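You operate a simulated robot arm through the tools that you are given. There is no shell and no other tool. Be economical: measure what you need, move in short steps, check, and stop when the job is done.

Carry out the task below with a simulated robot arm. There is one attempt and no reset: what you move stays moved.

JOB
Tag the block on the mat by the orange tester's reading, then reset the tester and turn it off.
Fine: A tag from the open drawer on to the mat, green from 2.0 Mohm up, else yellow; shut the drawer; other tags and the leads stay; RESET once.
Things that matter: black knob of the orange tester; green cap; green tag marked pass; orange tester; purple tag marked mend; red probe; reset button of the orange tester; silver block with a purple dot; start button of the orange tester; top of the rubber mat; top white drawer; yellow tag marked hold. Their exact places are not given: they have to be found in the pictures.

Only the result counts: the job must be done as asked and must still hold three seconds after the hand-in. Knocking over, shifting, dropping, spilling or breaking anything else fails it.

ROBOT AND FRAMES
A 7-joint arm with a two-finger parallel gripper on a trunk, on a base that drives. Base frame: it is fixed to the floor where the robot stands at the start and does not move with it; the origin is under the middle of the robot, x ahead of it, y to its left, z up. Units: cm, rad, N and s.
With the tool pointing down near the work surface it reaches from about 10 to 80 cm from the robot's upright axis, wherever it stands. Its first joint turns from -2.897 to 2.897 rad. Places, roughly: black knob of the orange tester [20, 40, 90]; green tag marked pass [375, 50, 75]; orange tester [30, 40, 80]; reset button of the orange tester [30, 30, 90]; silver block with a purple dot (7x12x7 cm) [70, 40, 80]; start button of the orange tester [40, 40, 90]; top of the rubber mat [70, 40, 80]; top white drawer [50, 10, 60]; yellow tag marked hold [400, 50, 75]. Payload 3.43 kg.
The TCP is the grasp point between the finger pads, 3.4 cm short of the fingertips. In the tool frame z runs along the fingers and y along their closing line. The gripper opens to 12.8 cm. The fingers are 2.4 cm wide and 1.2 cm thick; the gripper's body (4.8 by 13 cm) begins 9.6 cm behind the TCP.
Orientation is that of the tool frame in the base frame, as [roll, pitch, yaw] about the fixed x, y, z axes, in that order (R = Rz(yaw) Ry(pitch) Rx(roll)). With the fingers straight down and closing along the base's y, the tool's x points along the base's -x, its y along +y and its z along -z.

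CONTROLS
- The arm moves only by the tool servo_tool. Its argument "moves" is a list of rows, each a list of 7 numbers: the shift along the tool's x, y, z in cm, then the turn, a rotation vector about the tool's x, y, z in rad, then the opening, from 0 (shut) to 1 (fully open). In form: [[x, y, z, ax, ay, az, gripper], ...]. A call has 1 to 8 rows; each row is the pose to reach, as a shift and turn from the pose commanded when the call began, along the tool's axes at that moment. Each row takes 0.2 s and may step no farther than 5 cm and 0.15 rad from the row before; otherwise, or with a gripper value out of range, the whole call is refused. A pose out of reach is approached as far as the arm can. The call stops where the force on the tool passes 60 N (or 10 N more than at its start, if that is more) or the arm is blocked; 0.2 s more then pass. Each finger travels about 15.3 cm/s and halts on what it meets, pressing with about 37 N; the grip force reading is that of the motor and also rises with nothing between the fingers. The clock runs only during rows and for 0.2 s after the last one: add rows that repeat a pose to give the fingers time. The reply holds the time, the measured pose of the TCP, the force on the tool along the base axes, the opening and the grip force, in the units named above and with some noise, with the torque about the TCP (base axes, N m) and any sound that the robot's microphone picked up.
- Cameras (640 x 400 px; columns grow to the right, rows downward): "scene" is now at [15.38, 4, 153.75]; the picture's right is [0.62, -0.78, 0.00], its down [-0.69, -0.55, -0.48] and it looks along [0.38, 0.30, -0.88] (base axes); focal length 268 px, centre (320, 200). "wrist" rides on the gripper at [7.6, -1.1, -16] in the tool frame; the picture's right is [0.15, 0.99, 0.00], its down [-0.88, 0.13, -0.46] and it looks along [-0.45, 0.07, 0.89] (tool axes); focal length 234 px, centre (320, 200).
- camera(camera): a new picture of that camera. It takes no simulated time.
- roll_base(legs): drives the robot by 1 to 6 legs, each [ahead, turn to the left] in cm and rad, along the robot's own axes; the way and the turn of a leg run together, so that a leg with both is an arc; at most 150 cm and 3.142 rad a leg. The arm and the cameras ride along, it lands a little off, and it stops where it bumps. It gives what a move gives.
- turn_head(pan, tilt): turns the head with the scene camera to pan (to the left, within 2.304 rad either way) and tilt (down, from -0.506 to 1.204), counted from straight ahead of the robot. It gives what a move gives.
- measure_at(camera, pixels): for up to 12 pixels [column, row] of the newest picture of that camera ("zoom" is the newest enlarged one), the place [x, y, z] in the base frame of the surface seen there, good to about 0.2 cm. It takes no simulated time.
- zoom(camera, box): a new picture of the part [left, top, right, bottom] of that camera's present view, enlarged. It takes no simulated time.
- close_job(): hands the job in; it is judged then, once.

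Work in short steps. Measure before you move; look again where a grasp or a placing could have gone wrong, and mend it. You have 80 turns and 52 pictures in all, those below and enlarged ones among them. Open the gripper and draw the arm clear of the work before you hand the job in, unless the task says otherwise; then end with one line.

The tools are called after "Emit:" as a command line: name --pt "numbers of a row" for each row, then --argument value for the rest, lists and objects as JSON in quotes. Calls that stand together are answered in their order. servo_tool: Moves the arm, as the interface text tells. Its arguments: {"type":"object","properties":{"moves":{"type":"array","items":{"type":"array","items":{"type":"number"}}}},"required":["moves"]} The other tools are called the same way: roll_base (legs) drives the base; turn_head (pan, tilt) turns the head that bears the scene camera; camera (camera) takes a picture; measure_at (camera, pixels) gives the place of the surface under pixels of a picture; zoom (camera, box) takes an enlarged picture of a part of a camera's view; close_job () hands the job in.

At the start:

```text
time_s: 0.0
position: [33.7, 39.03, 116.08]
tcp_rot: [3.141, 0.0, 3.141]
force: [0.5, 0.5, 0.5]
moment: [-0.03, -0.03, 0.03]
opening: 12.8
finger_force: 0.0
robot x, y, heading: [0.09, 0.08, -0.005]
head pan, tilt: [0.672, 1.07]
```

scene: 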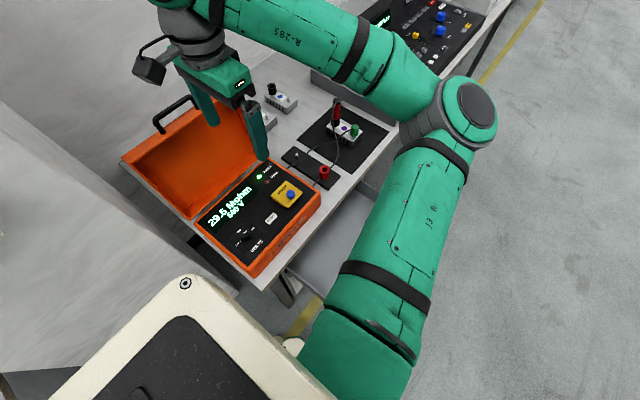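
wrist: 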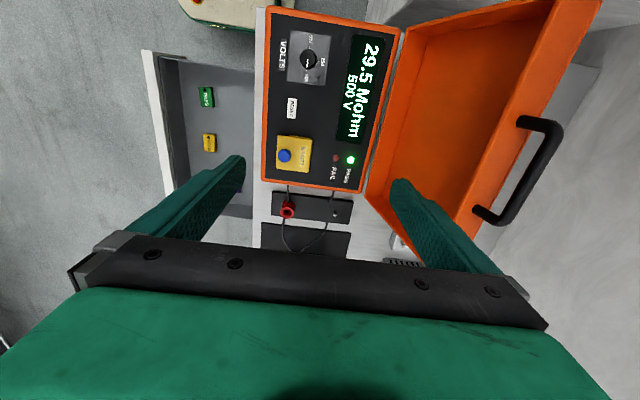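

The tester shows 29.5 Mohm at 500 V; I need to see whether that reading is live and where the leads go. I zoom in on the tester and mat.

Emit:
zoom --camera "scene" --box '[240, 70, 400, 190]'

Emit:
zoom --camera "wrist" --box '[140, 0, 400, 260]'

Emit:
zoom --camera "scene" --box '[180, 150, 340, 280]'

```text
3.33 times, centred on (320, 130) of scene
```

zoom: 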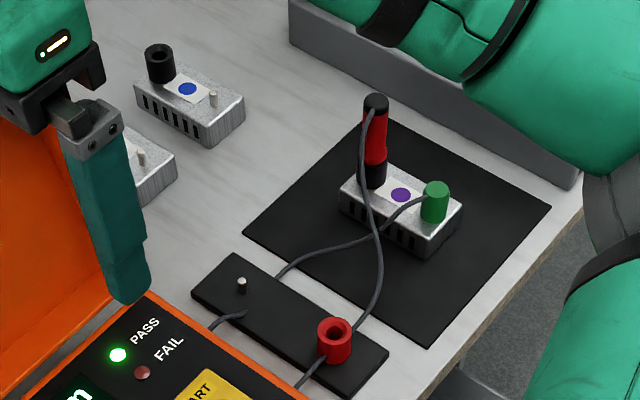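

```text
1.54 times, centred on (270, 130) of wrist
```

zoom: 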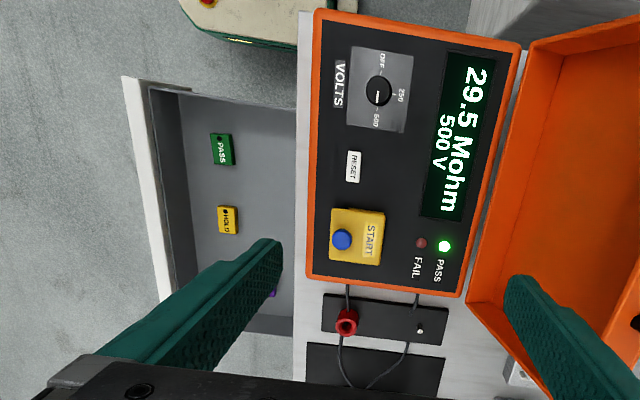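

```text
3.08 times, centred on (260, 215) of scene
```

zoom: 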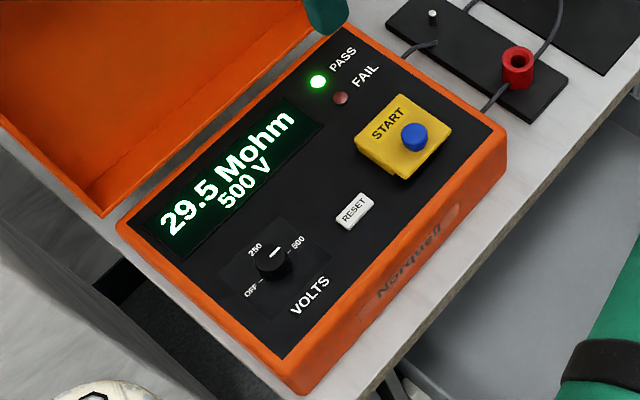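

The display reads 29.5 Mohm with the PASS lamp lit, and both leads (red probe, green cap) sit on the silver block on the mat, so the tag is green. Next I measure the tags in the drawer and the tester controls in the wrist view.

Emit:
measure_at --camera "wrist" --pixels '[[204, 97], [214, 97], [204, 90], [204, 105], [209, 143], [190, 130], [150, 60], [155, 110], [308, 59], [291, 108], [284, 156], [296, 150]]'

Emit:
measure_at --camera "scene" --pixels '[[248, 236], [271, 218], [291, 195], [344, 130], [355, 150], [300, 130], [385, 130], [340, 165], [330, 118], [335, 125], [355, 132], [320, 250]]'

Emit:
zoom --camera "wrist" --box '[270, 20, 350, 100]'

```text
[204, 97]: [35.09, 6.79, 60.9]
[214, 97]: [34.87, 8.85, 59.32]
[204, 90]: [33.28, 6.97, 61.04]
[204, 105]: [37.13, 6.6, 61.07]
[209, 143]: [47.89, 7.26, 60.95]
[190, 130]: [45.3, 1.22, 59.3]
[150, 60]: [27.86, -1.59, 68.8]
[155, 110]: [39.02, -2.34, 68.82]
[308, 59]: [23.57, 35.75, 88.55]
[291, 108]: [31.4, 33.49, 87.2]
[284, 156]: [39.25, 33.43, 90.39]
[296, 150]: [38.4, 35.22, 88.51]
```

```text
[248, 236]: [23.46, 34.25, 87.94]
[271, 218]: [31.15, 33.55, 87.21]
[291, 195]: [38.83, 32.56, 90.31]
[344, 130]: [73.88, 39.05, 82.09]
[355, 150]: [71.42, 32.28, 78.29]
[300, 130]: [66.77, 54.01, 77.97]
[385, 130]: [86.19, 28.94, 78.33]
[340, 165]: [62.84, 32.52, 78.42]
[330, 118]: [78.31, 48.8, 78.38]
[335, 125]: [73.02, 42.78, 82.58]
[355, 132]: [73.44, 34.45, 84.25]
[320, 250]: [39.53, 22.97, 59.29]
```

```text
5.00 times, centred on (310, 60) of wrist
```

zoom: 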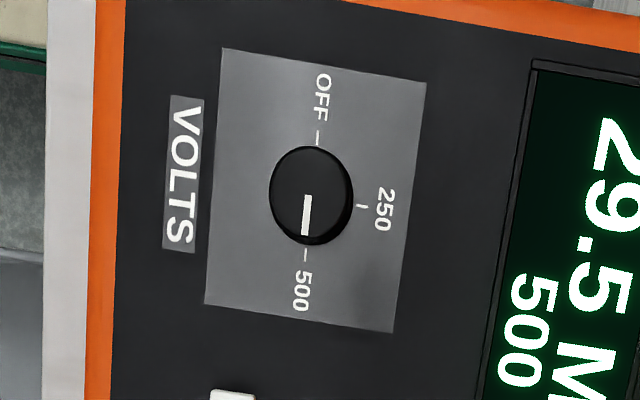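

The knob points at 500 (+x), with OFF opposite on -x through 250 (+y). The green tag lies flat at about (35.1, 6.8, 61). I move the hand over it at height first.

Emit:
servo_tool --pt "0 -4.5 1 0 0 0 0.5" --pt "0 -9 2 0 0 0 0.5" --pt "0 -13.5 4 0 0 0 0.5" --pt "-0.5 -18 6 0 0 0 0.5" --pt "-1 -22.5 8 0 0 0 0.5" --pt "-1 -27 10 0 0 0 0.5" --pt "-1.4 -31 12 0 0 0 0.5" --pt "-1.4 -32.2 16 0 0 0 0.5"

Emit:
servo_tool --pt "0 0 4.5 0 0 0 0.5" --pt "0 0 9 0 0 0 0.5" --pt "0 0 13.5 0 0 0 0.5" --pt "0 0 18 0 0 0 0.5" --pt "0 0 20 0 0 0 0.5" --pt "0 0 20 0 0 0 0.5"

Emit:
camera --camera "wrist"

Emit:
camera --camera "scene"

```text
time_s: 1.8
position: [36.88, 7.12, 99.81]
tcp_rot: [3.14, -0.002, -3.141]
force: [-0.4, -0.3, -0.4]
moment: [-0.01, -0.03, -0.01]
opening: 6.4
finger_force: 0.0
out of reach, approached as far as the arm can: row 7, 8
robot x, y, heading: [-0.06, 0.23, 0.001]
head pan, tilt: [0.672, 1.07]
```

```text
time_s: 3.2
position: [37.22, 7.38, 79.74]
tcp_rot: [-3.141, 0.0, 3.141]
force: [0.3, 0.7, -0.6]
moment: [0.01, -0.01, -0.03]
opening: 6.36
finger_force: 0.0
robot x, y, heading: [-0.1, -0.39, 0.004]
head pan, tilt: [0.672, 1.07]
```

```text
45 pictures are left
```

wrist: 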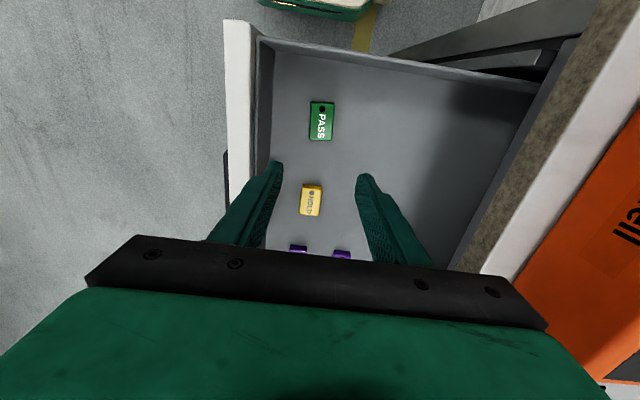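

```text
44 pictures are left
```

scene: 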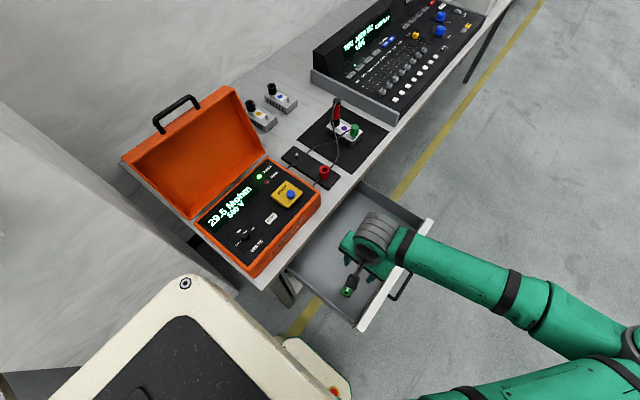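

The hand is clear over the open drawer; the PASS tag is at about (322,120) in the wrist view. I measure it again from here.

Emit:
measure_at --camera "wrist" --pixels '[[322, 120], [311, 103], [333, 103], [333, 140], [310, 139], [311, 199], [298, 249], [228, 170], [237, 100], [500, 250], [470, 110], [250, 120]]'

Emit:
zoom --camera "wrist" --box '[280, 85, 360, 165]'

```text
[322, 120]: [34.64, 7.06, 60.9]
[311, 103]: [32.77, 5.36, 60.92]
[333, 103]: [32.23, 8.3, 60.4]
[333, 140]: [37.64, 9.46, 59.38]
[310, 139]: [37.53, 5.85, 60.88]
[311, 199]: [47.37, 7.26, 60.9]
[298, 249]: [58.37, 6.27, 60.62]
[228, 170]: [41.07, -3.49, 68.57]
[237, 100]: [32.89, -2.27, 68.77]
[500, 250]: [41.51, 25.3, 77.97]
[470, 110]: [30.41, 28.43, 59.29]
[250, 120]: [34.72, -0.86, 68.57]
```

```text
5.00 times, centred on (320, 125) of wrist
```

zoom: 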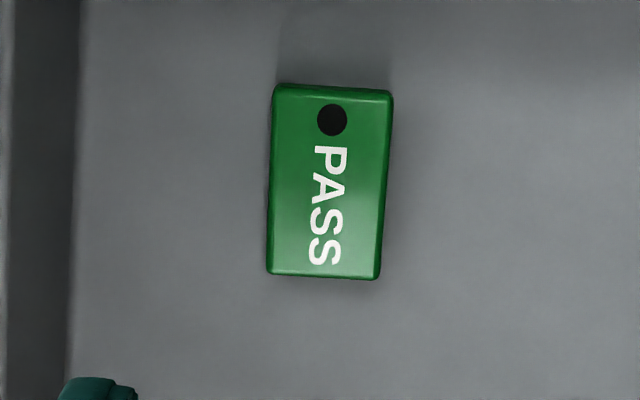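

The tag centre is near (35.0, 7.0), its long axis turned about +0.1 rad. I lower to 70 with that turn and check the pose.

Emit:
servo_tool --pt "1.1 -0.2 3 0 0 -0.1 0.5" --pt "2.2 -0.4 6 0 0 -0.1 0.5" --pt "2.2 -0.4 10 0 0 -0.1 0.5" --pt "2.2 -0.4 10 0 0 -0.1 0.5"

Emit:
camera --camera "wrist"

```text
time_s: 4.2
position: [34.8, 6.89, 69.82]
tcp_rot: [3.14, -0.001, -3.043]
force: [-0.3, -0.8, -0.4]
moment: [0.0, 0.01, -0.02]
opening: 6.37
finger_force: 0.0
robot x, y, heading: [0.09, 0.08, 0.004]
head pan, tilt: [0.672, 1.07]
```

```text
42 pictures are left
```

wrist: 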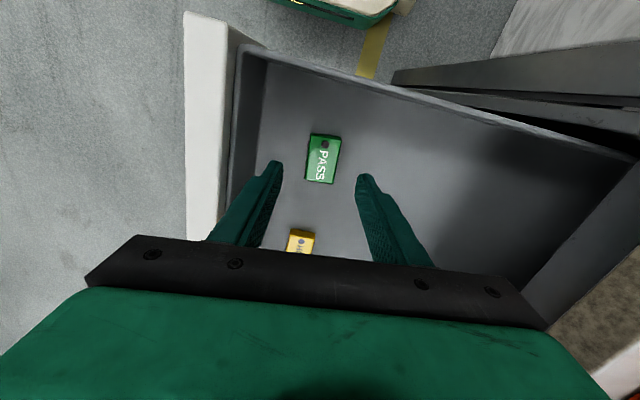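

Tag and fingers are aligned (tag at (323,158), edges slant as the tool's x does). I go down to z 63.2 and close.

Emit:
servo_tool --pt "-0.1 0.1 3.3 0 0 0 0.5" --pt "-0.1 0.1 6.6 0 0 0 0.5" --pt "-0.1 0.1 6.6 0 0 0 0.2" --pt "-0.1 0.1 6.6 0 0 0 0.1" --pt "-0.1 0.1 6.6 0 0 0 0.1"

Emit:
camera --camera "wrist"

```text
time_s: 5.4
position: [34.79, 7.04, 63.35]
tcp_rot: [3.14, 0.0, -3.04]
force: [-0.3, 0.2, 0.7]
moment: [0.07, -0.06, 0.0]
opening: 3.28
finger_force: 36.8
robot x, y, heading: [0.12, 0.02, 0.001]
head pan, tilt: [0.672, 1.07]
```

```text
41 pictures are left
```

wrist: 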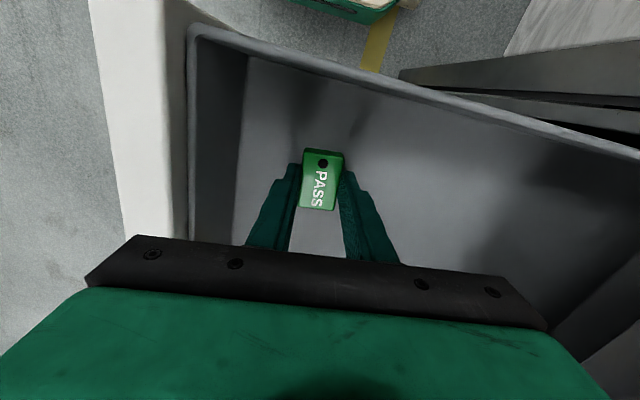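

Tag gripped at 3.28 cm opening. I lift it straight out of the drawer.

Emit:
servo_tool --pt "0 0 -4.5 0 0 0 0.1" --pt "0 0 -9 0 0 0 0.1" --pt "0 0 -13.5 0 0 0 0.1" --pt "0 0 -18 0 0 0 0.1" --pt "0 0 -22.5 0 0 0 0.1" --pt "0 0 -27 0 0 0 0.1" --pt "0 0 -31.5 0 0 0 0.1" --pt "0 0 -33 0 0 0 0.1"

Emit:
zoom --camera "scene" --box '[270, 80, 400, 200]'

Emit:
camera --camera "wrist"

```text
time_s: 7.2
position: [36.65, 7.47, 96.5]
tcp_rot: [3.14, -0.006, -3.043]
force: [-0.2, 0.1, -1.7]
moment: [0.0, 0.01, 0.02]
opening: 3.27
finger_force: 37.3
out of reach, approached as far as the arm can: row 6, 7, 8
robot x, y, heading: [-0.28, -0.04, -0.001]
head pan, tilt: [0.672, 1.07]
```

```text
3.33 times, centred on (335, 140) of scene
```

zoom: 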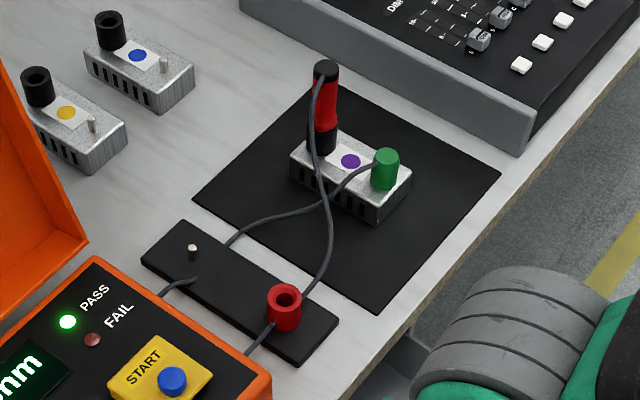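

```text
39 pictures are left
```

wrist: 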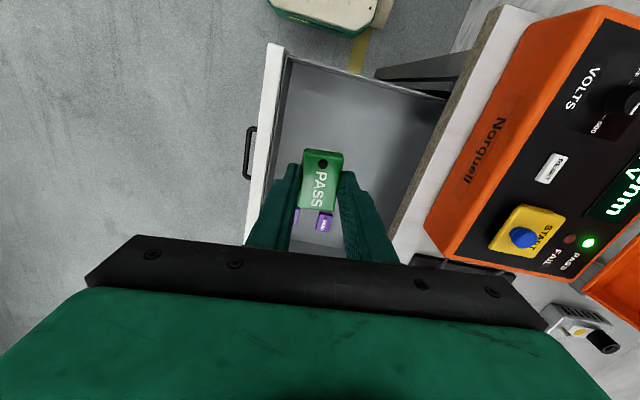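

The free part of the mat is right of the red lead: around zoom pixels (375,265) to (440,180). I measure mat corners, the lead, cap and free spots.

Emit:
measure_at --camera "zoom" --pixels '[[375, 311], [498, 176], [196, 199], [365, 260], [385, 265], [440, 190], [373, 224], [410, 178], [329, 230], [312, 285], [385, 160], [326, 65]]'

```text
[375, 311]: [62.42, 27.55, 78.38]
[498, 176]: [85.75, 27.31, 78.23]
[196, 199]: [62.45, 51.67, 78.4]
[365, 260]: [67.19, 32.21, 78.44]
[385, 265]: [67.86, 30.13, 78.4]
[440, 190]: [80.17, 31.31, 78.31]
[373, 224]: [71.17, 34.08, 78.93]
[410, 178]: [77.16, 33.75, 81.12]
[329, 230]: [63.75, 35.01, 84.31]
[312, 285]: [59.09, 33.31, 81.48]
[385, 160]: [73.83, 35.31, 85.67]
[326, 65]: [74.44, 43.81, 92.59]
```

The mat spans x 62.3–86, y 27.4–52, with the block from about (70.5, 34). I'll put the tag at (67.5, 30.3), away from the leads, and first carry it there at z 96.

Emit:
servo_tool --pt "-4.1 2.45 0 0 0 0.0 0.1" --pt "-8.2 4.9 0 0 0 0.0 0.1" --pt "-12.3 7.35 0 0 0 0.02 0.1" --pt "-16.4 9.8 0 0 0 0.04 0.1" --pt "-20.5 12.25 0 0 0 0.06 0.1" --pt "-24.6 14.7 0 0 0 0.08 0.1" --pt "-28.7 17.2 0 0 0 0.1 0.1" --pt "-32.9 19.65 0 0 0 0.1 0.1"

Emit:
camera --camera "wrist"

```text
time_s: 9.0
position: [67.6, 30.23, 96.13]
tcp_rot: [-3.141, 0.001, 3.14]
force: [1.1, -1.0, 0.2]
moment: [0.06, 0.02, -0.03]
opening: 3.27
finger_force: 37.4
robot x, y, heading: [0.0, -0.4, 0.001]
head pan, tilt: [0.672, 1.07]
```

```text
38 pictures are left
```

wrist: 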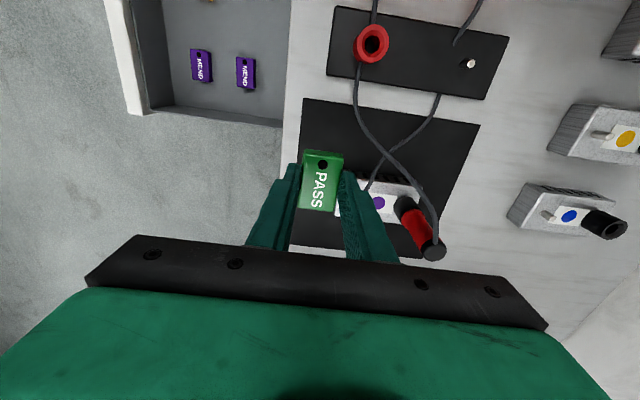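

Over the spot; the red lead stays to the side of the fingers. I lower toward z 82.6, about 0.1 above contact.

Emit:
servo_tool --pt "0 0 4 0 0 0 0.1" --pt "0 0 8 0 0 0 0.1" --pt "0 0 11.5 0 0 0 0.1" --pt "0 0 13.0 0 0 0 0.1" --pt "0 0 13.5 0 0 0 0.1" --pt "0 0 13.5 0 0 0 0.1"

Emit:
camera --camera "wrist"

Emit:
camera --camera "scene"

```text
time_s: 10.4
position: [67.5, 30.4, 82.96]
tcp_rot: [3.141, -0.001, 3.141]
force: [0.6, 0.9, -0.8]
moment: [0.01, 0.03, 0.0]
opening: 3.29
finger_force: 36.8
robot x, y, heading: [-0.23, 0.04, -0.0]
head pan, tilt: [0.672, 1.07]
```

```text
37 pictures are left
```

wrist: 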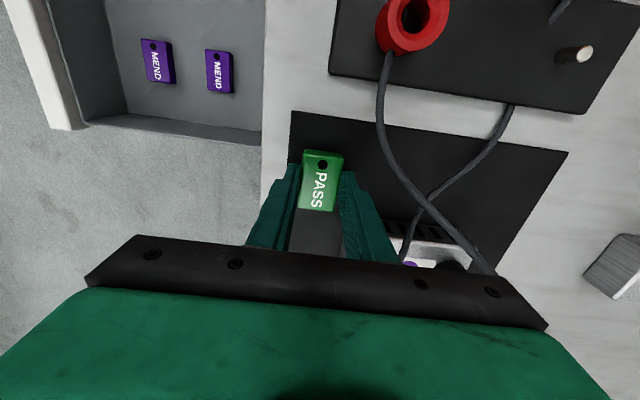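

```text
36 pictures are left
```

scene: 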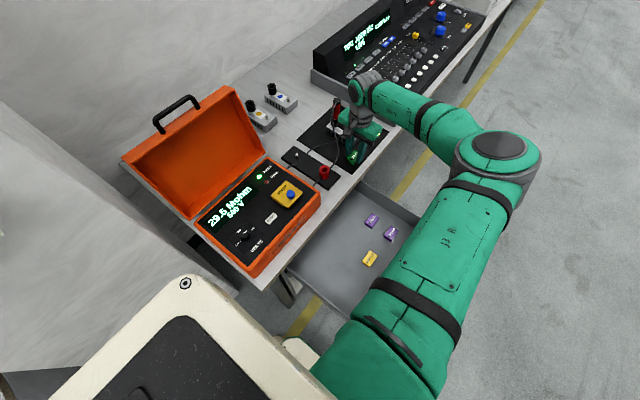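

The tag hangs just above the mat, lead clear. I lower the last bit until light contact.

Emit:
servo_tool --pt "0 0 0.2 0 0 0 0.1" --pt "0 0 0.35 0 0 0 0.1" --pt "0 0 0.5 0 0 0 0.1"

Emit:
measure_at --camera "wrist" --pixels '[[318, 190], [308, 154], [342, 154], [275, 140], [440, 235]]'

```text
time_s: 11.2
position: [67.56, 30.31, 82.38]
tcp_rot: [3.139, -0.001, -3.141]
force: [-0.7, 0.8, -0.2]
moment: [0.02, 0.0, 0.02]
opening: 3.3
finger_force: 37.2
robot x, y, heading: [0.17, 0.02, 0.002]
head pan, tilt: [0.672, 1.07]
```

```text
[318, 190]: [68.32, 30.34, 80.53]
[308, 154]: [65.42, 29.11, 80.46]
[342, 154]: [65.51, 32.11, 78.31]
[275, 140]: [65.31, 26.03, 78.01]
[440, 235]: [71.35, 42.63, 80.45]
```

Little or no contact yet; the tag top was at 80.5 before lowering 0.55. One more small step of 0.2 and then release.

Emit:
servo_tool --pt "0 0 0.1 0 0 0 0.1" --pt "0 0 0.2 0 0 0 0.1" --pt "0 0 0.2 0 0 0 0.1"

```text
time_s: 12.0
position: [67.75, 30.37, 82.34]
tcp_rot: [3.139, 0.001, 3.141]
force: [-6.9, -4.9, 23.9]
moment: [-0.14, 0.23, -0.01]
opening: 3.26
finger_force: 36.8
robot x, y, heading: [0.38, -0.11, 0.003]
head pan, tilt: [0.672, 1.07]
```

Contact on the mat (24 N up). I relieve it slightly, open to about 4.9 cm, and rise.

Emit:
servo_tool --pt "0 0 -0.15 0 0 0 0.1" --pt "0 0 -0.15 0 0 0 0.36" --pt "0 0 -0.15 0 0 0 0.36" --pt "0 0 -3 0 0 0 0.36" --pt "0 0 -7.5 0 0 0 0.36" --pt "0 0 -12 0 0 0 0.36" --pt "0 0 -16 0 0 0 0.36"

Emit:
camera --camera "wrist"

```text
time_s: 13.6
position: [67.58, 30.22, 98.12]
tcp_rot: [-3.14, -0.001, 3.141]
force: [-0.5, -0.6, -0.8]
moment: [-0.03, 0.0, 0.01]
opening: 4.61
finger_force: 0.1
robot x, y, heading: [-0.13, 0.27, -0.003]
head pan, tilt: [0.672, 1.07]
```

```text
35 pictures are left
```

wrist: 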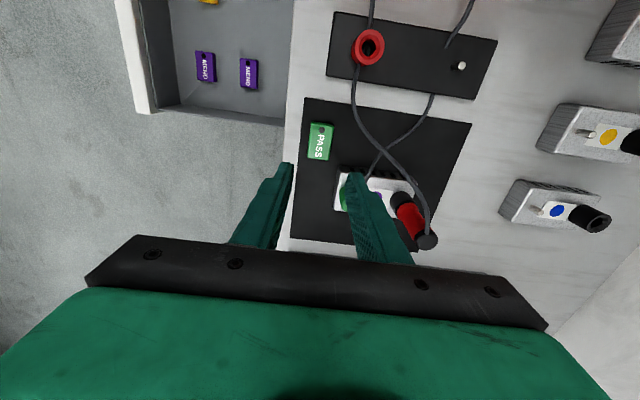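

The green tag lies flat on the mat at (318,140) px, away from the leads. Now over the tester: move at z 98 to above RESET with the fingers shut.

Emit:
servo_tool --pt "4.6 0.4 0 0 0 0 0.36" --pt "9.2 0.8 0 0 0 0 0" --pt "13.8 1.2 0 0 0 0 0" --pt "18.4 1.6 0 0 0 0 0" --pt "23 2 0 0 0 0 0" --pt "27.6 2.4 0 0 0 0 0" --pt "32 2.8 0 0 0 0 0" --pt "36.2 3.2 0 0 0 0 0"

Emit:
camera --camera "wrist"

Emit:
camera --camera "scene"

```text
time_s: 15.4
position: [31.99, 33.77, 98.23]
tcp_rot: [-3.141, 0.0, 3.141]
force: [0.3, 0.0, 0.2]
moment: [0.04, 0.06, 0.01]
opening: 0.02
finger_force: 33.1
robot x, y, heading: [0.02, -0.18, 0.004]
head pan, tilt: [0.672, 1.07]
```

```text
34 pictures are left
```

wrist: 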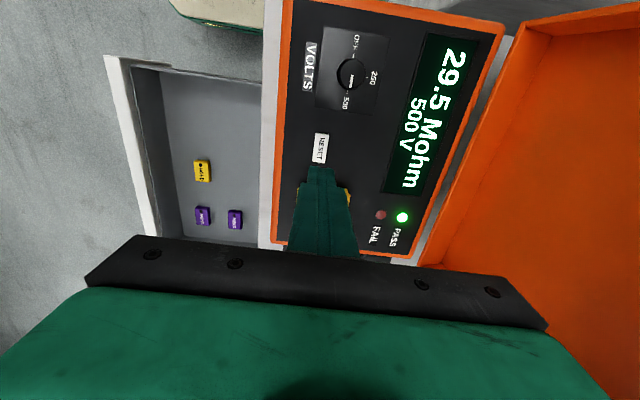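

```text
33 pictures are left
```

scene: 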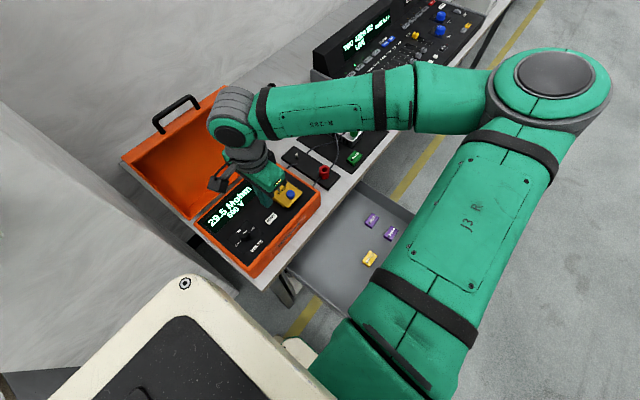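

RESET is at (320,148), the knob at (351,75). I measure them, plus a zoom of the knob.

Emit:
zoom --camera "wrist" --box '[280, 20, 400, 200]'

Emit:
measure_at --camera "wrist" --pixels '[[321, 148], [321, 137], [319, 159], [315, 148], [326, 148], [347, 189], [302, 183], [351, 72], [351, 60], [337, 74], [366, 76], [348, 92]]'

```text
2.22 times, centred on (340, 110) of wrist
```

zoom: 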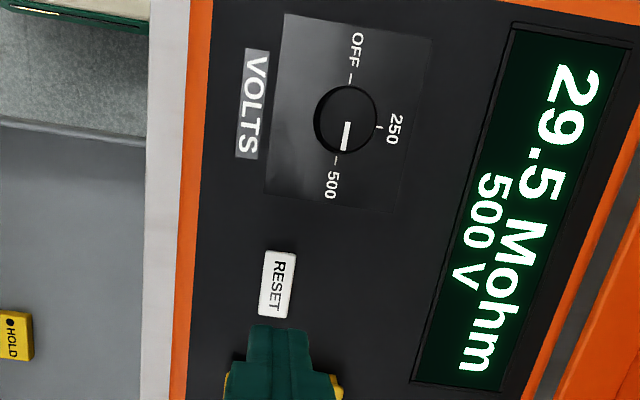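

```text
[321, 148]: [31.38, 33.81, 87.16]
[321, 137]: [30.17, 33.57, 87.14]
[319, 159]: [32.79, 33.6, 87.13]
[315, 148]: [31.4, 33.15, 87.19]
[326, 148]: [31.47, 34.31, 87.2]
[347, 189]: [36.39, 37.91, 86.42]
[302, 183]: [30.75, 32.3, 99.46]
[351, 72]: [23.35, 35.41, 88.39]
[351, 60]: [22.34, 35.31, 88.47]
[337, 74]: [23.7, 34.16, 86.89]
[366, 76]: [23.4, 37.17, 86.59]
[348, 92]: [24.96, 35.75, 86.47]
```

RESET's top is at (31.4, 33.7, 87.15). I go to TCP z 91 above it, then press ~0.4 cm below touch and back off in one call.

Emit:
servo_tool --pt "0.6 -0.05 3.5 0 0 0 0" --pt "0.6 -0.05 7.0 0 0 0 0" --pt "0.6 -0.05 7.0 0 0 0 0"

Emit:
camera --camera "wrist"

```text
time_s: 16.2
position: [31.12, 33.51, 90.95]
tcp_rot: [3.14, 0.001, 3.141]
force: [0.1, -0.6, 0.4]
moment: [-0.02, 0.01, 0.0]
opening: 0.0
finger_force: 33.2
robot x, y, heading: [0.4, 0.03, -0.0]
head pan, tilt: [0.672, 1.07]
```

```text
31 pictures are left
```

wrist: 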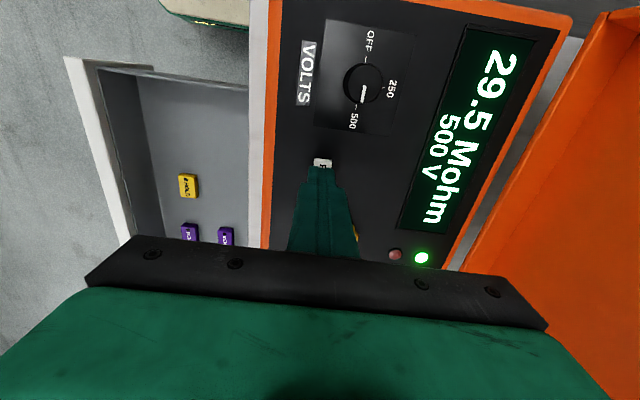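

The tip sits over RESET at (322,165). I press down in small steps, and stop at depth 0.8.

Emit:
servo_tool --pt "0 0.1 0.4 0 0 0 0" --pt "0 0.1 0.6 0 0 0 0" --pt "0 0.1 0.8 0 0 0 0" --pt "0 0.1 0.8 0 0 0 0"

Emit:
camera --camera "wrist"

```text
time_s: 17.2
position: [30.96, 33.72, 90.38]
tcp_rot: [-3.141, 0.001, 3.141]
force: [0.1, 2.2, 2.5]
moment: [0.0, 0.0, -0.02]
opening: 0.0
finger_force: 33.3
robot x, y, heading: [0.17, 0.11, -0.001]
head pan, tilt: [0.672, 1.07]
heard: click
```

```text
30 pictures are left
```

wrist: 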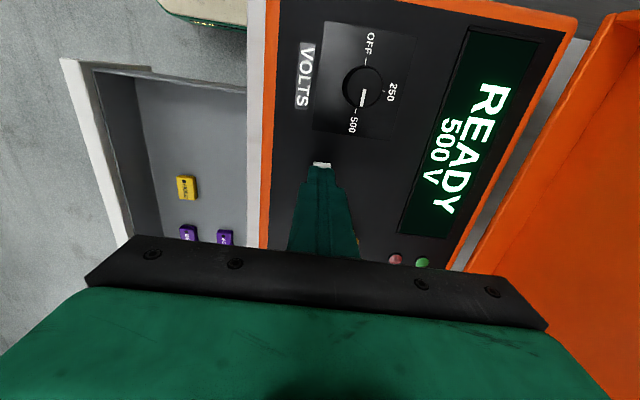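

RESET clicked once and the display shows READY. I rise and move above the knob at (23.4, 35.5), and measure the lid for clearance.

Emit:
measure_at --camera "wrist" --pixels '[[470, 265], [600, 50], [620, 120], [560, 200], [363, 85], [376, 88]]'

Emit:
servo_tool --pt "0 0 -4 0 0 0 0" --pt "0 0 -7 0 0 0 0" --pt "3.8 0.9 -7 0 0 0.0 0.45" --pt "7.6 1.8 -7 0 0 0.1 0.45" --pt "7.6 1.8 -7 0 0 0.2 0.45"

Emit:
camera --camera "wrist"

Emit:
camera --camera "scene"

```text
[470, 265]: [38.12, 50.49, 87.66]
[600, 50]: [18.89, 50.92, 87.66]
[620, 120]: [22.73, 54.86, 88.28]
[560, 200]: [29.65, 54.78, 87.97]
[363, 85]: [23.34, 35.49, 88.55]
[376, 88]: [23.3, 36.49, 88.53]
```

```text
time_s: 18.4
position: [23.56, 35.72, 97.81]
tcp_rot: [-3.141, -0.001, 2.941]
force: [-0.3, -0.6, -0.6]
moment: [0.04, 0.0, 0.01]
opening: 5.78
finger_force: 0.1
robot x, y, heading: [-0.06, 0.31, 0.001]
head pan, tilt: [0.672, 1.07]
```

```text
29 pictures are left
```

wrist: 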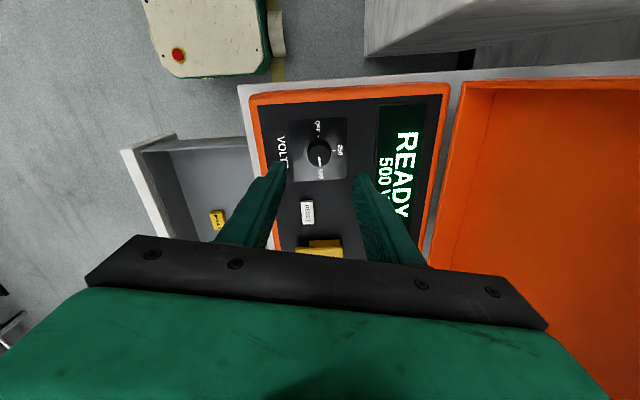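

```text
28 pictures are left
```

scene: 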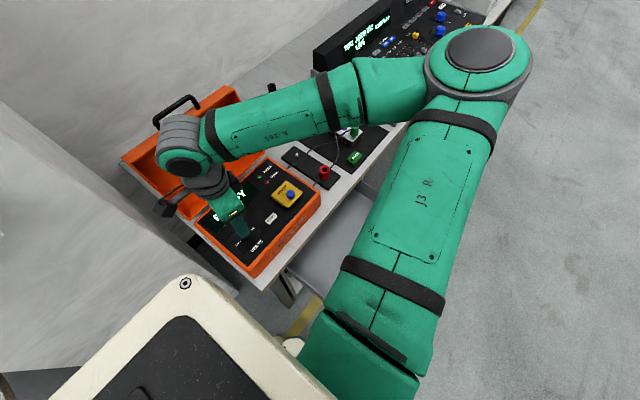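

Ample clearance over the lid (flat at z ~88). The knob must turn counter-clockwise by π, so I pre-turn the hand clockwise 1.2 rad at height.

Emit:
servo_tool --pt "0 0 0 0 0 0.15 0.45" --pt "0 0 0 0 0 0.3 0.45" --pt "0 0 0 0 0 0.45 0.45" --pt "0 0 0 0 0 0.6 0.45" --pt "0 0 0 0 0 0.75 0.45" --pt "0 0 0 0 0 0.9 0.45" --pt "0 0 0 0 0 1.05 0.45" --pt "0 0 0 0 0 1.2 0.45"

Emit:
camera --camera "wrist"

```text
time_s: 20.2
position: [23.26, 35.51, 97.4]
tcp_rot: [3.141, 0.001, 1.739]
force: [0.1, 0.3, 0.7]
moment: [0.02, 0.0, 0.01]
opening: 5.76
finger_force: 0.2
robot x, y, heading: [-0.21, -0.05, 0.004]
head pan, tilt: [0.672, 1.07]
```

```text
27 pictures are left
```

wrist: 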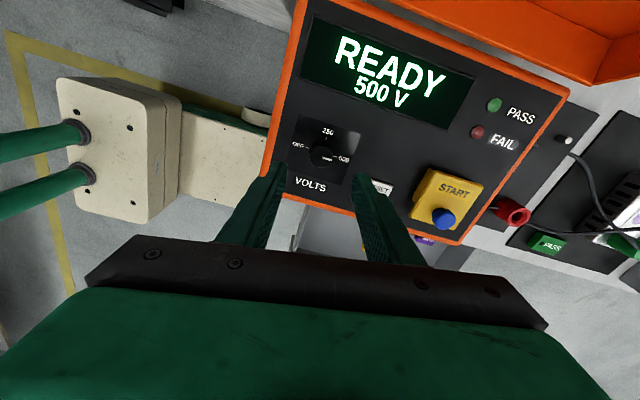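

The hand is centred over the knob at (23.35, 35.45). I lower to TCP z 90.3 (tips ~0.4 above the panel) and grip.

Emit:
servo_tool --pt "0 0 3.5 0 0 0 0.38" --pt "0 0 7.0 0 0 0 0.38" --pt "0 0 7.0 0 0 0 0.38" --pt "0 0 7.0 0 0 0 0.15" --pt "0 0 7.0 0 0 0 0.15" --pt "0 0 7.0 0 0 0 0.15"

Emit:
camera --camera "wrist"

```text
time_s: 21.6
position: [23.59, 35.16, 89.99]
tcp_rot: [3.139, 0.0, 1.737]
force: [25.1, 8.3, -11.3]
moment: [0.54, -0.93, -0.01]
opening: 2.71
finger_force: 44.9
robot x, y, heading: [0.29, 0.05, -0.0]
head pan, tilt: [0.672, 1.07]
```

```text
26 pictures are left
```

wrist: 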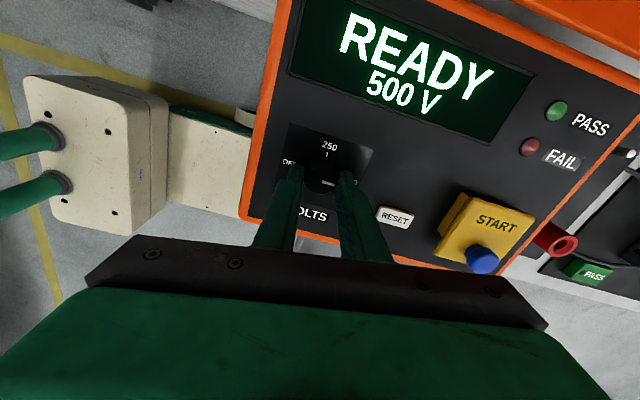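

Gripped (2.7 cm) but with 25 N side force along +x, so I shift 0.3 along tool y to centre, then read.

Emit:
servo_tool --pt "0 0.15 0 0 0 0 0.15" --pt "0 0.3 0 0 0 0 0.15"

```text
time_s: 22.2
position: [23.33, 35.24, 90.16]
tcp_rot: [-3.139, 0.003, 1.741]
force: [14.9, -0.8, -37.0]
moment: [-0.22, -0.44, 0.14]
opening: 2.73
finger_force: 44.6
robot x, y, heading: [-0.2, -0.14, 0.003]
head pan, tilt: [0.672, 1.07]
```

Some strain remains (-37 N in z). I loosen and regrip at a slightly corrected spot to relieve it.

Emit:
servo_tool --pt "0 0.1 0 0 0 0 0.3" --pt "0 0.1 0 0 0 0 0.3" --pt "0 0.1 0 0 0 0 0.15" --pt "0 0.1 0 0 0 0 0.15" --pt "0 0.1 0 0 0 0 0.15"

```text
time_s: 23.4
position: [23.36, 35.43, 90.33]
tcp_rot: [-3.14, -0.002, 1.744]
force: [-20.0, -2.8, 10.8]
moment: [0.01, 0.9, 0.1]
opening: 2.68
finger_force: 44.8
robot x, y, heading: [0.19, 0.21, -0.003]
head pan, tilt: [0.672, 1.07]
```

Side force is now modest and reversed; I nudge back 0.12 and start turning counter-clockwise.

Emit:
servo_tool --pt "0 -0.12 0 0 0 -0.1 0.15" --pt "0 -0.12 0 0 0 -0.25 0.15" --pt "0 -0.12 0 0 0 -0.4 0.15" --pt "0 -0.12 0 0 0 -0.55 0.15" --pt "0 -0.12 0 0 0 -0.7 0.15" --pt "0 -0.12 0 0 0 -0.85 0.15"

Emit:
camera --camera "wrist"

```text
time_s: 24.8
position: [23.59, 35.55, 90.25]
tcp_rot: [3.141, 0.002, 2.59]
force: [-1.7, 1.9, -12.7]
moment: [0.19, 0.25, -0.02]
opening: 2.71
finger_force: 45.0
robot x, y, heading: [0.03, 0.24, 0.0]
head pan, tilt: [0.672, 1.07]
```

```text
25 pictures are left
```

wrist: 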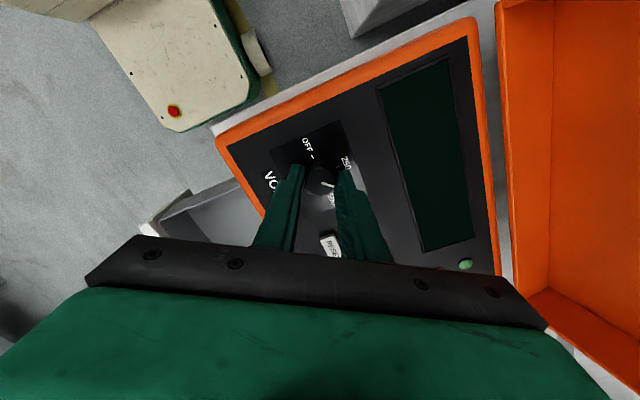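

The knob turns with the hand (pointer between 500 and 250, display blank). I continue turning.

Emit:
servo_tool --pt "0 0 0 0 0 -0.15 0.15" --pt "0 0 0 0 0 -0.3 0.15" --pt "0 0 0 0 0 -0.45 0.15" --pt "0 0 0 0 0 -0.6 0.15" --pt "0 0 0 0 0 -0.75 0.15" --pt "0 0 0 0 0 -0.9 0.15" --pt "0 0 0 0 0 -1.05 0.15"

Emit:
servo_tool --pt "0 0 0 0 0 -0.15 0.15" --pt "0 0 0 0 0 -0.3 0.15" --pt "0 0 0 0 0 -0.45 0.15" --pt "0 0 0 0 0 -0.6 0.15" --pt "0 0 0 0 0 -0.75 0.15" --pt "0 0 0 0 0 -0.9 0.15"

Emit:
camera --camera "wrist"

```text
time_s: 26.4
position: [23.52, 35.67, 90.46]
tcp_rot: [3.136, 0.003, -2.64]
force: [2.8, 35.5, -21.5]
moment: [0.78, 0.53, -0.08]
opening: 2.68
finger_force: 45.6
robot x, y, heading: [-0.07, 0.43, 0.001]
head pan, tilt: [0.672, 1.07]
```

```text
time_s: 27.8
position: [23.4, 35.64, 90.44]
tcp_rot: [3.14, 0.005, -1.738]
force: [-6.5, 42.3, 1.9]
moment: [1.06, 0.22, -0.02]
opening: 2.65
finger_force: 45.0
robot x, y, heading: [0.04, -0.01, -0.0]
head pan, tilt: [0.672, 1.07]
```

```text
24 pictures are left
```

wrist: 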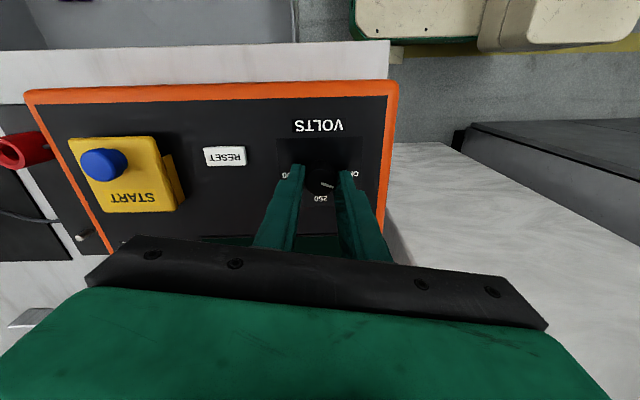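

About 2.8 rad turned; pointer is close to OFF. I relieve the 42 N y-force (tool x −0.25) and turn the last 0.33 rad.

Emit:
servo_tool --pt "-0.2 0 0 0 0 0 0.15" --pt "-0.25 0 0 0 0 -0.12 0.15" --pt "-0.25 0 0 0 0 -0.24 0.15" --pt "-0.25 0 0 0 0 -0.34 0.15"

Emit:
zoom --camera "wrist" --box '[260, 100, 400, 240]'

```text
time_s: 28.8
position: [23.4, 35.78, 90.47]
tcp_rot: [3.138, 0.001, -1.399]
force: [-20.6, 8.6, 27.5]
moment: [0.54, 0.92, 0.01]
opening: 2.65
finger_force: 45.4
robot x, y, heading: [0.15, 0.1, -0.002]
head pan, tilt: [0.672, 1.07]
```

```text
2.86 times, centred on (330, 170) of wrist
```

zoom: 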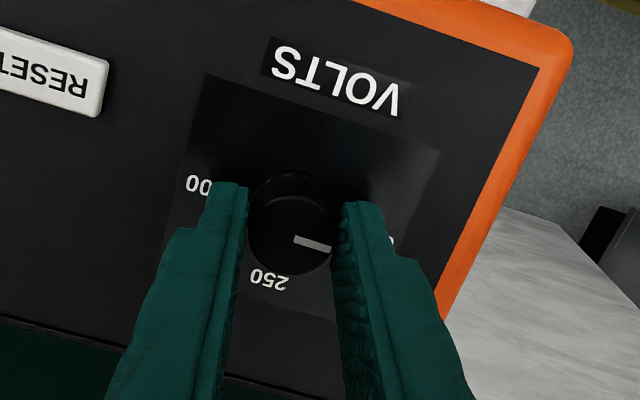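

The pointer now lines up with the OFF mark. I open, rise, and look.

Emit:
servo_tool --pt "0 0 0 0 0 0 0.32" --pt "0 0 0 0 0 0 0.38" --pt "0 0 -3 0 0 0 0.38" --pt "0 0 -7.5 0 0 0 0.38" --pt "0 0 -12 0 0 0 0.38"

Emit:
zoom --camera "wrist" --box '[200, 50, 440, 250]'

```text
time_s: 30.0
position: [23.63, 35.49, 101.83]
tcp_rot: [-3.14, 0.001, -1.402]
force: [0.2, -0.3, -0.1]
moment: [-0.01, -0.01, 0.01]
opening: 4.84
finger_force: 0.1
robot x, y, heading: [-0.22, 0.18, 0.003]
head pan, tilt: [0.672, 1.07]
```

```text
2.00 times, centred on (320, 150) of wrist
```

zoom: 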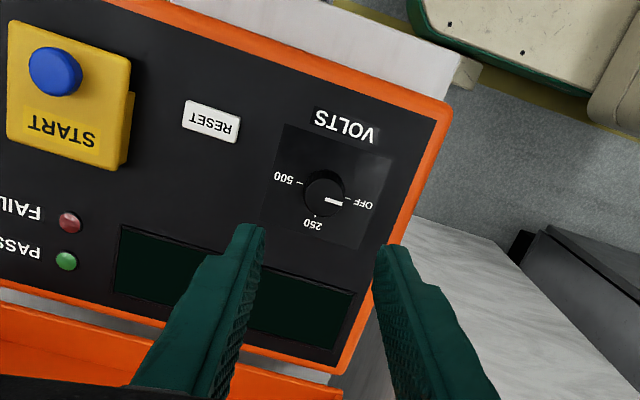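

The knob is at OFF and the display is dark. Next the drawer: I swing the hand to in front of it with the fingers shut, tool x toward -y, at height.

Emit:
servo_tool --pt "4.5 0 0.5 0 0 0.05 0.2" --pt "9 0 1 0 0 0.1 0" --pt "13.5 -1.5 2 0 0 0.17 0" --pt "18 -3 3 0 0 0.17 0" --pt "22.5 -4.5 4 0 0 0.17 0" --pt "27 -6 5 0 0 0.17 0" --pt "31.5 -7.5 6 0 0 0.17 0" --pt "36 -9 7 0 0 0.17 0"

Emit:
camera --camera "scene"

Emit:
camera --camera "wrist"

```text
time_s: 31.8
position: [36.51, 7.77, 96.61]
tcp_rot: [3.14, -0.002, -1.571]
force: [0.6, 0.2, -0.6]
moment: [-0.07, -0.02, 0.0]
opening: 0.0
finger_force: 32.7
out of reach, approached as far as the arm can: row 4, 5, 6, 7, 8
robot x, y, heading: [0.1, -0.36, 0.006]
head pan, tilt: [0.672, 1.07]
```

```text
21 pictures are left
```

scene: 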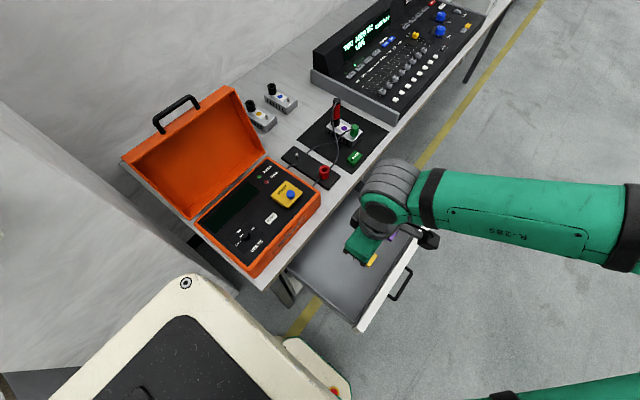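

```text
20 pictures are left
```

wrist: 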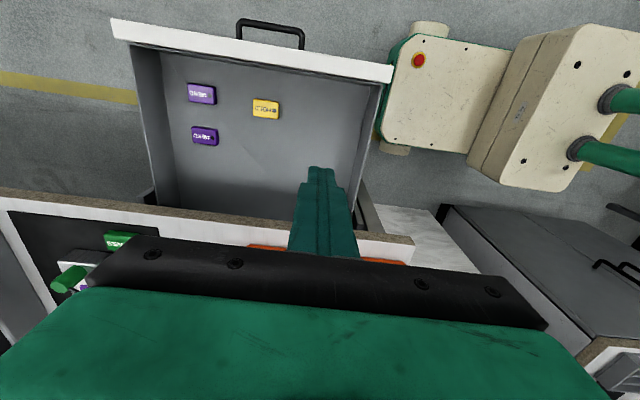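

The drawer front and its handle are visible at the top of the wrist view; I measure them and the table edge.

Emit:
measure_at --camera "wrist" --pixels '[[270, 24], [239, 30], [301, 38], [270, 55], [125, 28], [385, 72], [390, 80], [200, 210], [100, 203], [420, 237]]'

Emit:
measure_at --camera "scene" --pixels '[[400, 285], [409, 270], [392, 296], [410, 255], [365, 322], [375, 314], [350, 200], [280, 280]]'

```text
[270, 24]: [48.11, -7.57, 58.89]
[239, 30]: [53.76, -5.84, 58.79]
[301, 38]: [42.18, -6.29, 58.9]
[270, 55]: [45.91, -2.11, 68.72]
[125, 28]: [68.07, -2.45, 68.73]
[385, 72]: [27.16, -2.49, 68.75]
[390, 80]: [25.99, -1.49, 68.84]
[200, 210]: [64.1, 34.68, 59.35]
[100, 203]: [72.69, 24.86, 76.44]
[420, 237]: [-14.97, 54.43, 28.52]
```

```text
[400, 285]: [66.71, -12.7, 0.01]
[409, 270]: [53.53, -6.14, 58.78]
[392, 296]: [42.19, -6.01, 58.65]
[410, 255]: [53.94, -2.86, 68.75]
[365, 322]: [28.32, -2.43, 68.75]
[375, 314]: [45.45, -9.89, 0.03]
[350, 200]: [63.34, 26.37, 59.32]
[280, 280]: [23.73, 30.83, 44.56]
```

The front panel's outer face is at y ≈ -3, x 26–68, top z 68.7; the handle is lower at z 58.8. I'll push at x ≈ 51 with the tips at z ~66; first move to (51, -8.5, 90).

Emit:
servo_tool --pt "3.2 -2.9 1.3 0 0 0 0" --pt "6.5 -5.8 2.6 0 0 0 0" --pt "9.7 -8.7 3.9 0 0 0 0" --pt "13 -11.6 5.2 0 0 0 0" --pt "16.2 -14.5 6.6 0 0 0 0" --pt "16.2 -14.5 6.6 0 0 0 0"

Emit:
servo_tool --pt "0 0 4.5 0 0 0 0" --pt "0 0 9 0 0 0 0" --pt "0 0 13.5 0 0 0 0" --pt "0 0 18 0 0 0 0" --pt "0 0 20.5 0 0 0 0" --pt "0 0 20.5 0 0 0 0"

Emit:
camera --camera "wrist"

Emit:
camera --camera "scene"

```text
time_s: 33.2
position: [42.65, -2.67, 84.42]
tcp_rot: [-3.111, 0.007, -1.589]
force: [-0.1, -0.6, -0.4]
moment: [0.03, -0.02, 0.0]
opening: 0.0
finger_force: 33.0
out of reach, approached as far as the arm can: row 1, 2, 3, 4, 5, 6
robot x, y, heading: [0.06, -0.14, 0.006]
head pan, tilt: [0.672, 1.07]
```

```text
time_s: 34.1
position: [45.07, -2.86, 72.21]
tcp_rot: [-3.069, 0.0, -1.594]
force: [-11.8, 2.0, 41.4]
moment: [0.32, 0.73, 0.05]
opening: 0.0
finger_force: 33.3
robot x, y, heading: [-0.02, 0.01, -0.002]
head pan, tilt: [0.672, 1.07]
stopped in row 4: the force on the tool passed its limit at 242 N (the readings are from after the stop); the commanded pose is now the measured one
```

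```text
19 pictures are left
```

wrist: 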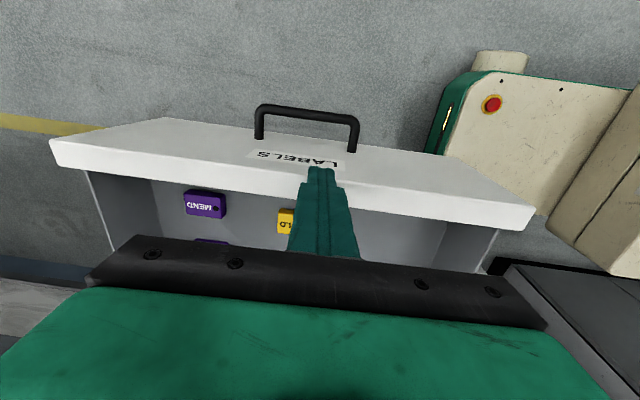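

```text
18 pictures are left
```

scene: 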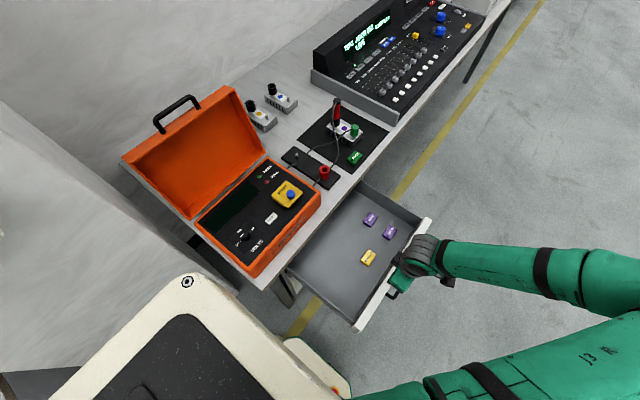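

My chained descent was a mistake: the earlier move fell short and the tip touched the top edge of the drawer panel. Drawer and tags look unchanged. I lift, and turn the hand back toward the orientation that reaches well here.

Emit:
servo_tool --pt "0 0 -4 0 0 0 0" --pt "0 0 -8 0 0 -0.1 0" --pt "0 0 -12 0 0 0 0" --pt "0 0 -12 0 0 0.15 0" --pt "0 0 -12 0 0 0.3 0" --pt "0 0 -12 0 0 0.45 0" --pt "0 0 -12 0 0 0.6 0" --pt "0 0 -12 0 0 0.75 0"

```text
time_s: 35.9
position: [44.33, -2.98, 84.05]
tcp_rot: [-3.088, 0.047, -2.345]
force: [0.1, -0.8, 0.7]
moment: [0.01, -0.04, -0.02]
opening: 0.0
finger_force: 32.7
robot x, y, heading: [-0.3, -0.1, 0.001]
head pan, tilt: [0.672, 1.07]
```

Rotation works. I turn the rest toward yaw -3.1 while shifting toward (50, -9) at this height, then check.

Emit:
servo_tool --pt "0 0 0 0 0 0.15 0" --pt "0 0 0 0 0 0.3 0" --pt "0.1 -2 0 0 0 0.45 0" --pt "0.2 -4 0 0 0 0.6 0" --pt "0.3 -6 0 0 0 0.75 0" --pt "0.4 -8.1 0 0 0 0.75 0"

```text
time_s: 37.3
position: [50.04, -9.01, 84.45]
tcp_rot: [-3.135, 0.072, -3.095]
force: [-0.2, -1.1, 0.5]
moment: [-0.03, 0.04, 0.02]
opening: 0.01
finger_force: 33.1
robot x, y, heading: [0.03, 0.13, 0.001]
head pan, tilt: [0.672, 1.07]
```

At (50, -9, 84.5) as intended. I tilt the hand 0.3 rad so the tips lead toward +y (body stays off the table edge) and straighten the pitch.

Emit:
servo_tool --pt "0 0 0 -0.1 -0.03 0 0" --pt "0 0 0 -0.2 -0.07 0 0" --pt "0 0 0 -0.3 -0.07 0 0" --pt "0 0 0 -0.3 -0.07 0 0"

```text
time_s: 38.3
position: [49.86, -8.91, 84.47]
tcp_rot: [2.847, 0.14, -3.104]
force: [0.5, 0.3, -0.4]
moment: [-0.02, -0.02, -0.01]
opening: 0.0
finger_force: 32.8
robot x, y, heading: [-0.16, -0.14, 0.002]
head pan, tilt: [0.672, 1.07]
```

The tilt leans toward +y as wanted but the pitch correction had the wrong sign; I fix it.

Emit:
servo_tool --pt "0 0 0 0 0.07 0 0" --pt "0 0 0 0 0.14 0 0" --pt "0 0 0 0 0.14 0 0"

```text
time_s: 39.1
position: [49.73, -8.99, 84.39]
tcp_rot: [2.853, 0.005, -3.064]
force: [0.2, 0.2, 0.2]
moment: [0.02, -0.04, -0.01]
opening: 0.0
finger_force: 32.7
robot x, y, heading: [-0.21, 0.13, 0.002]
head pan, tilt: [0.672, 1.07]
```

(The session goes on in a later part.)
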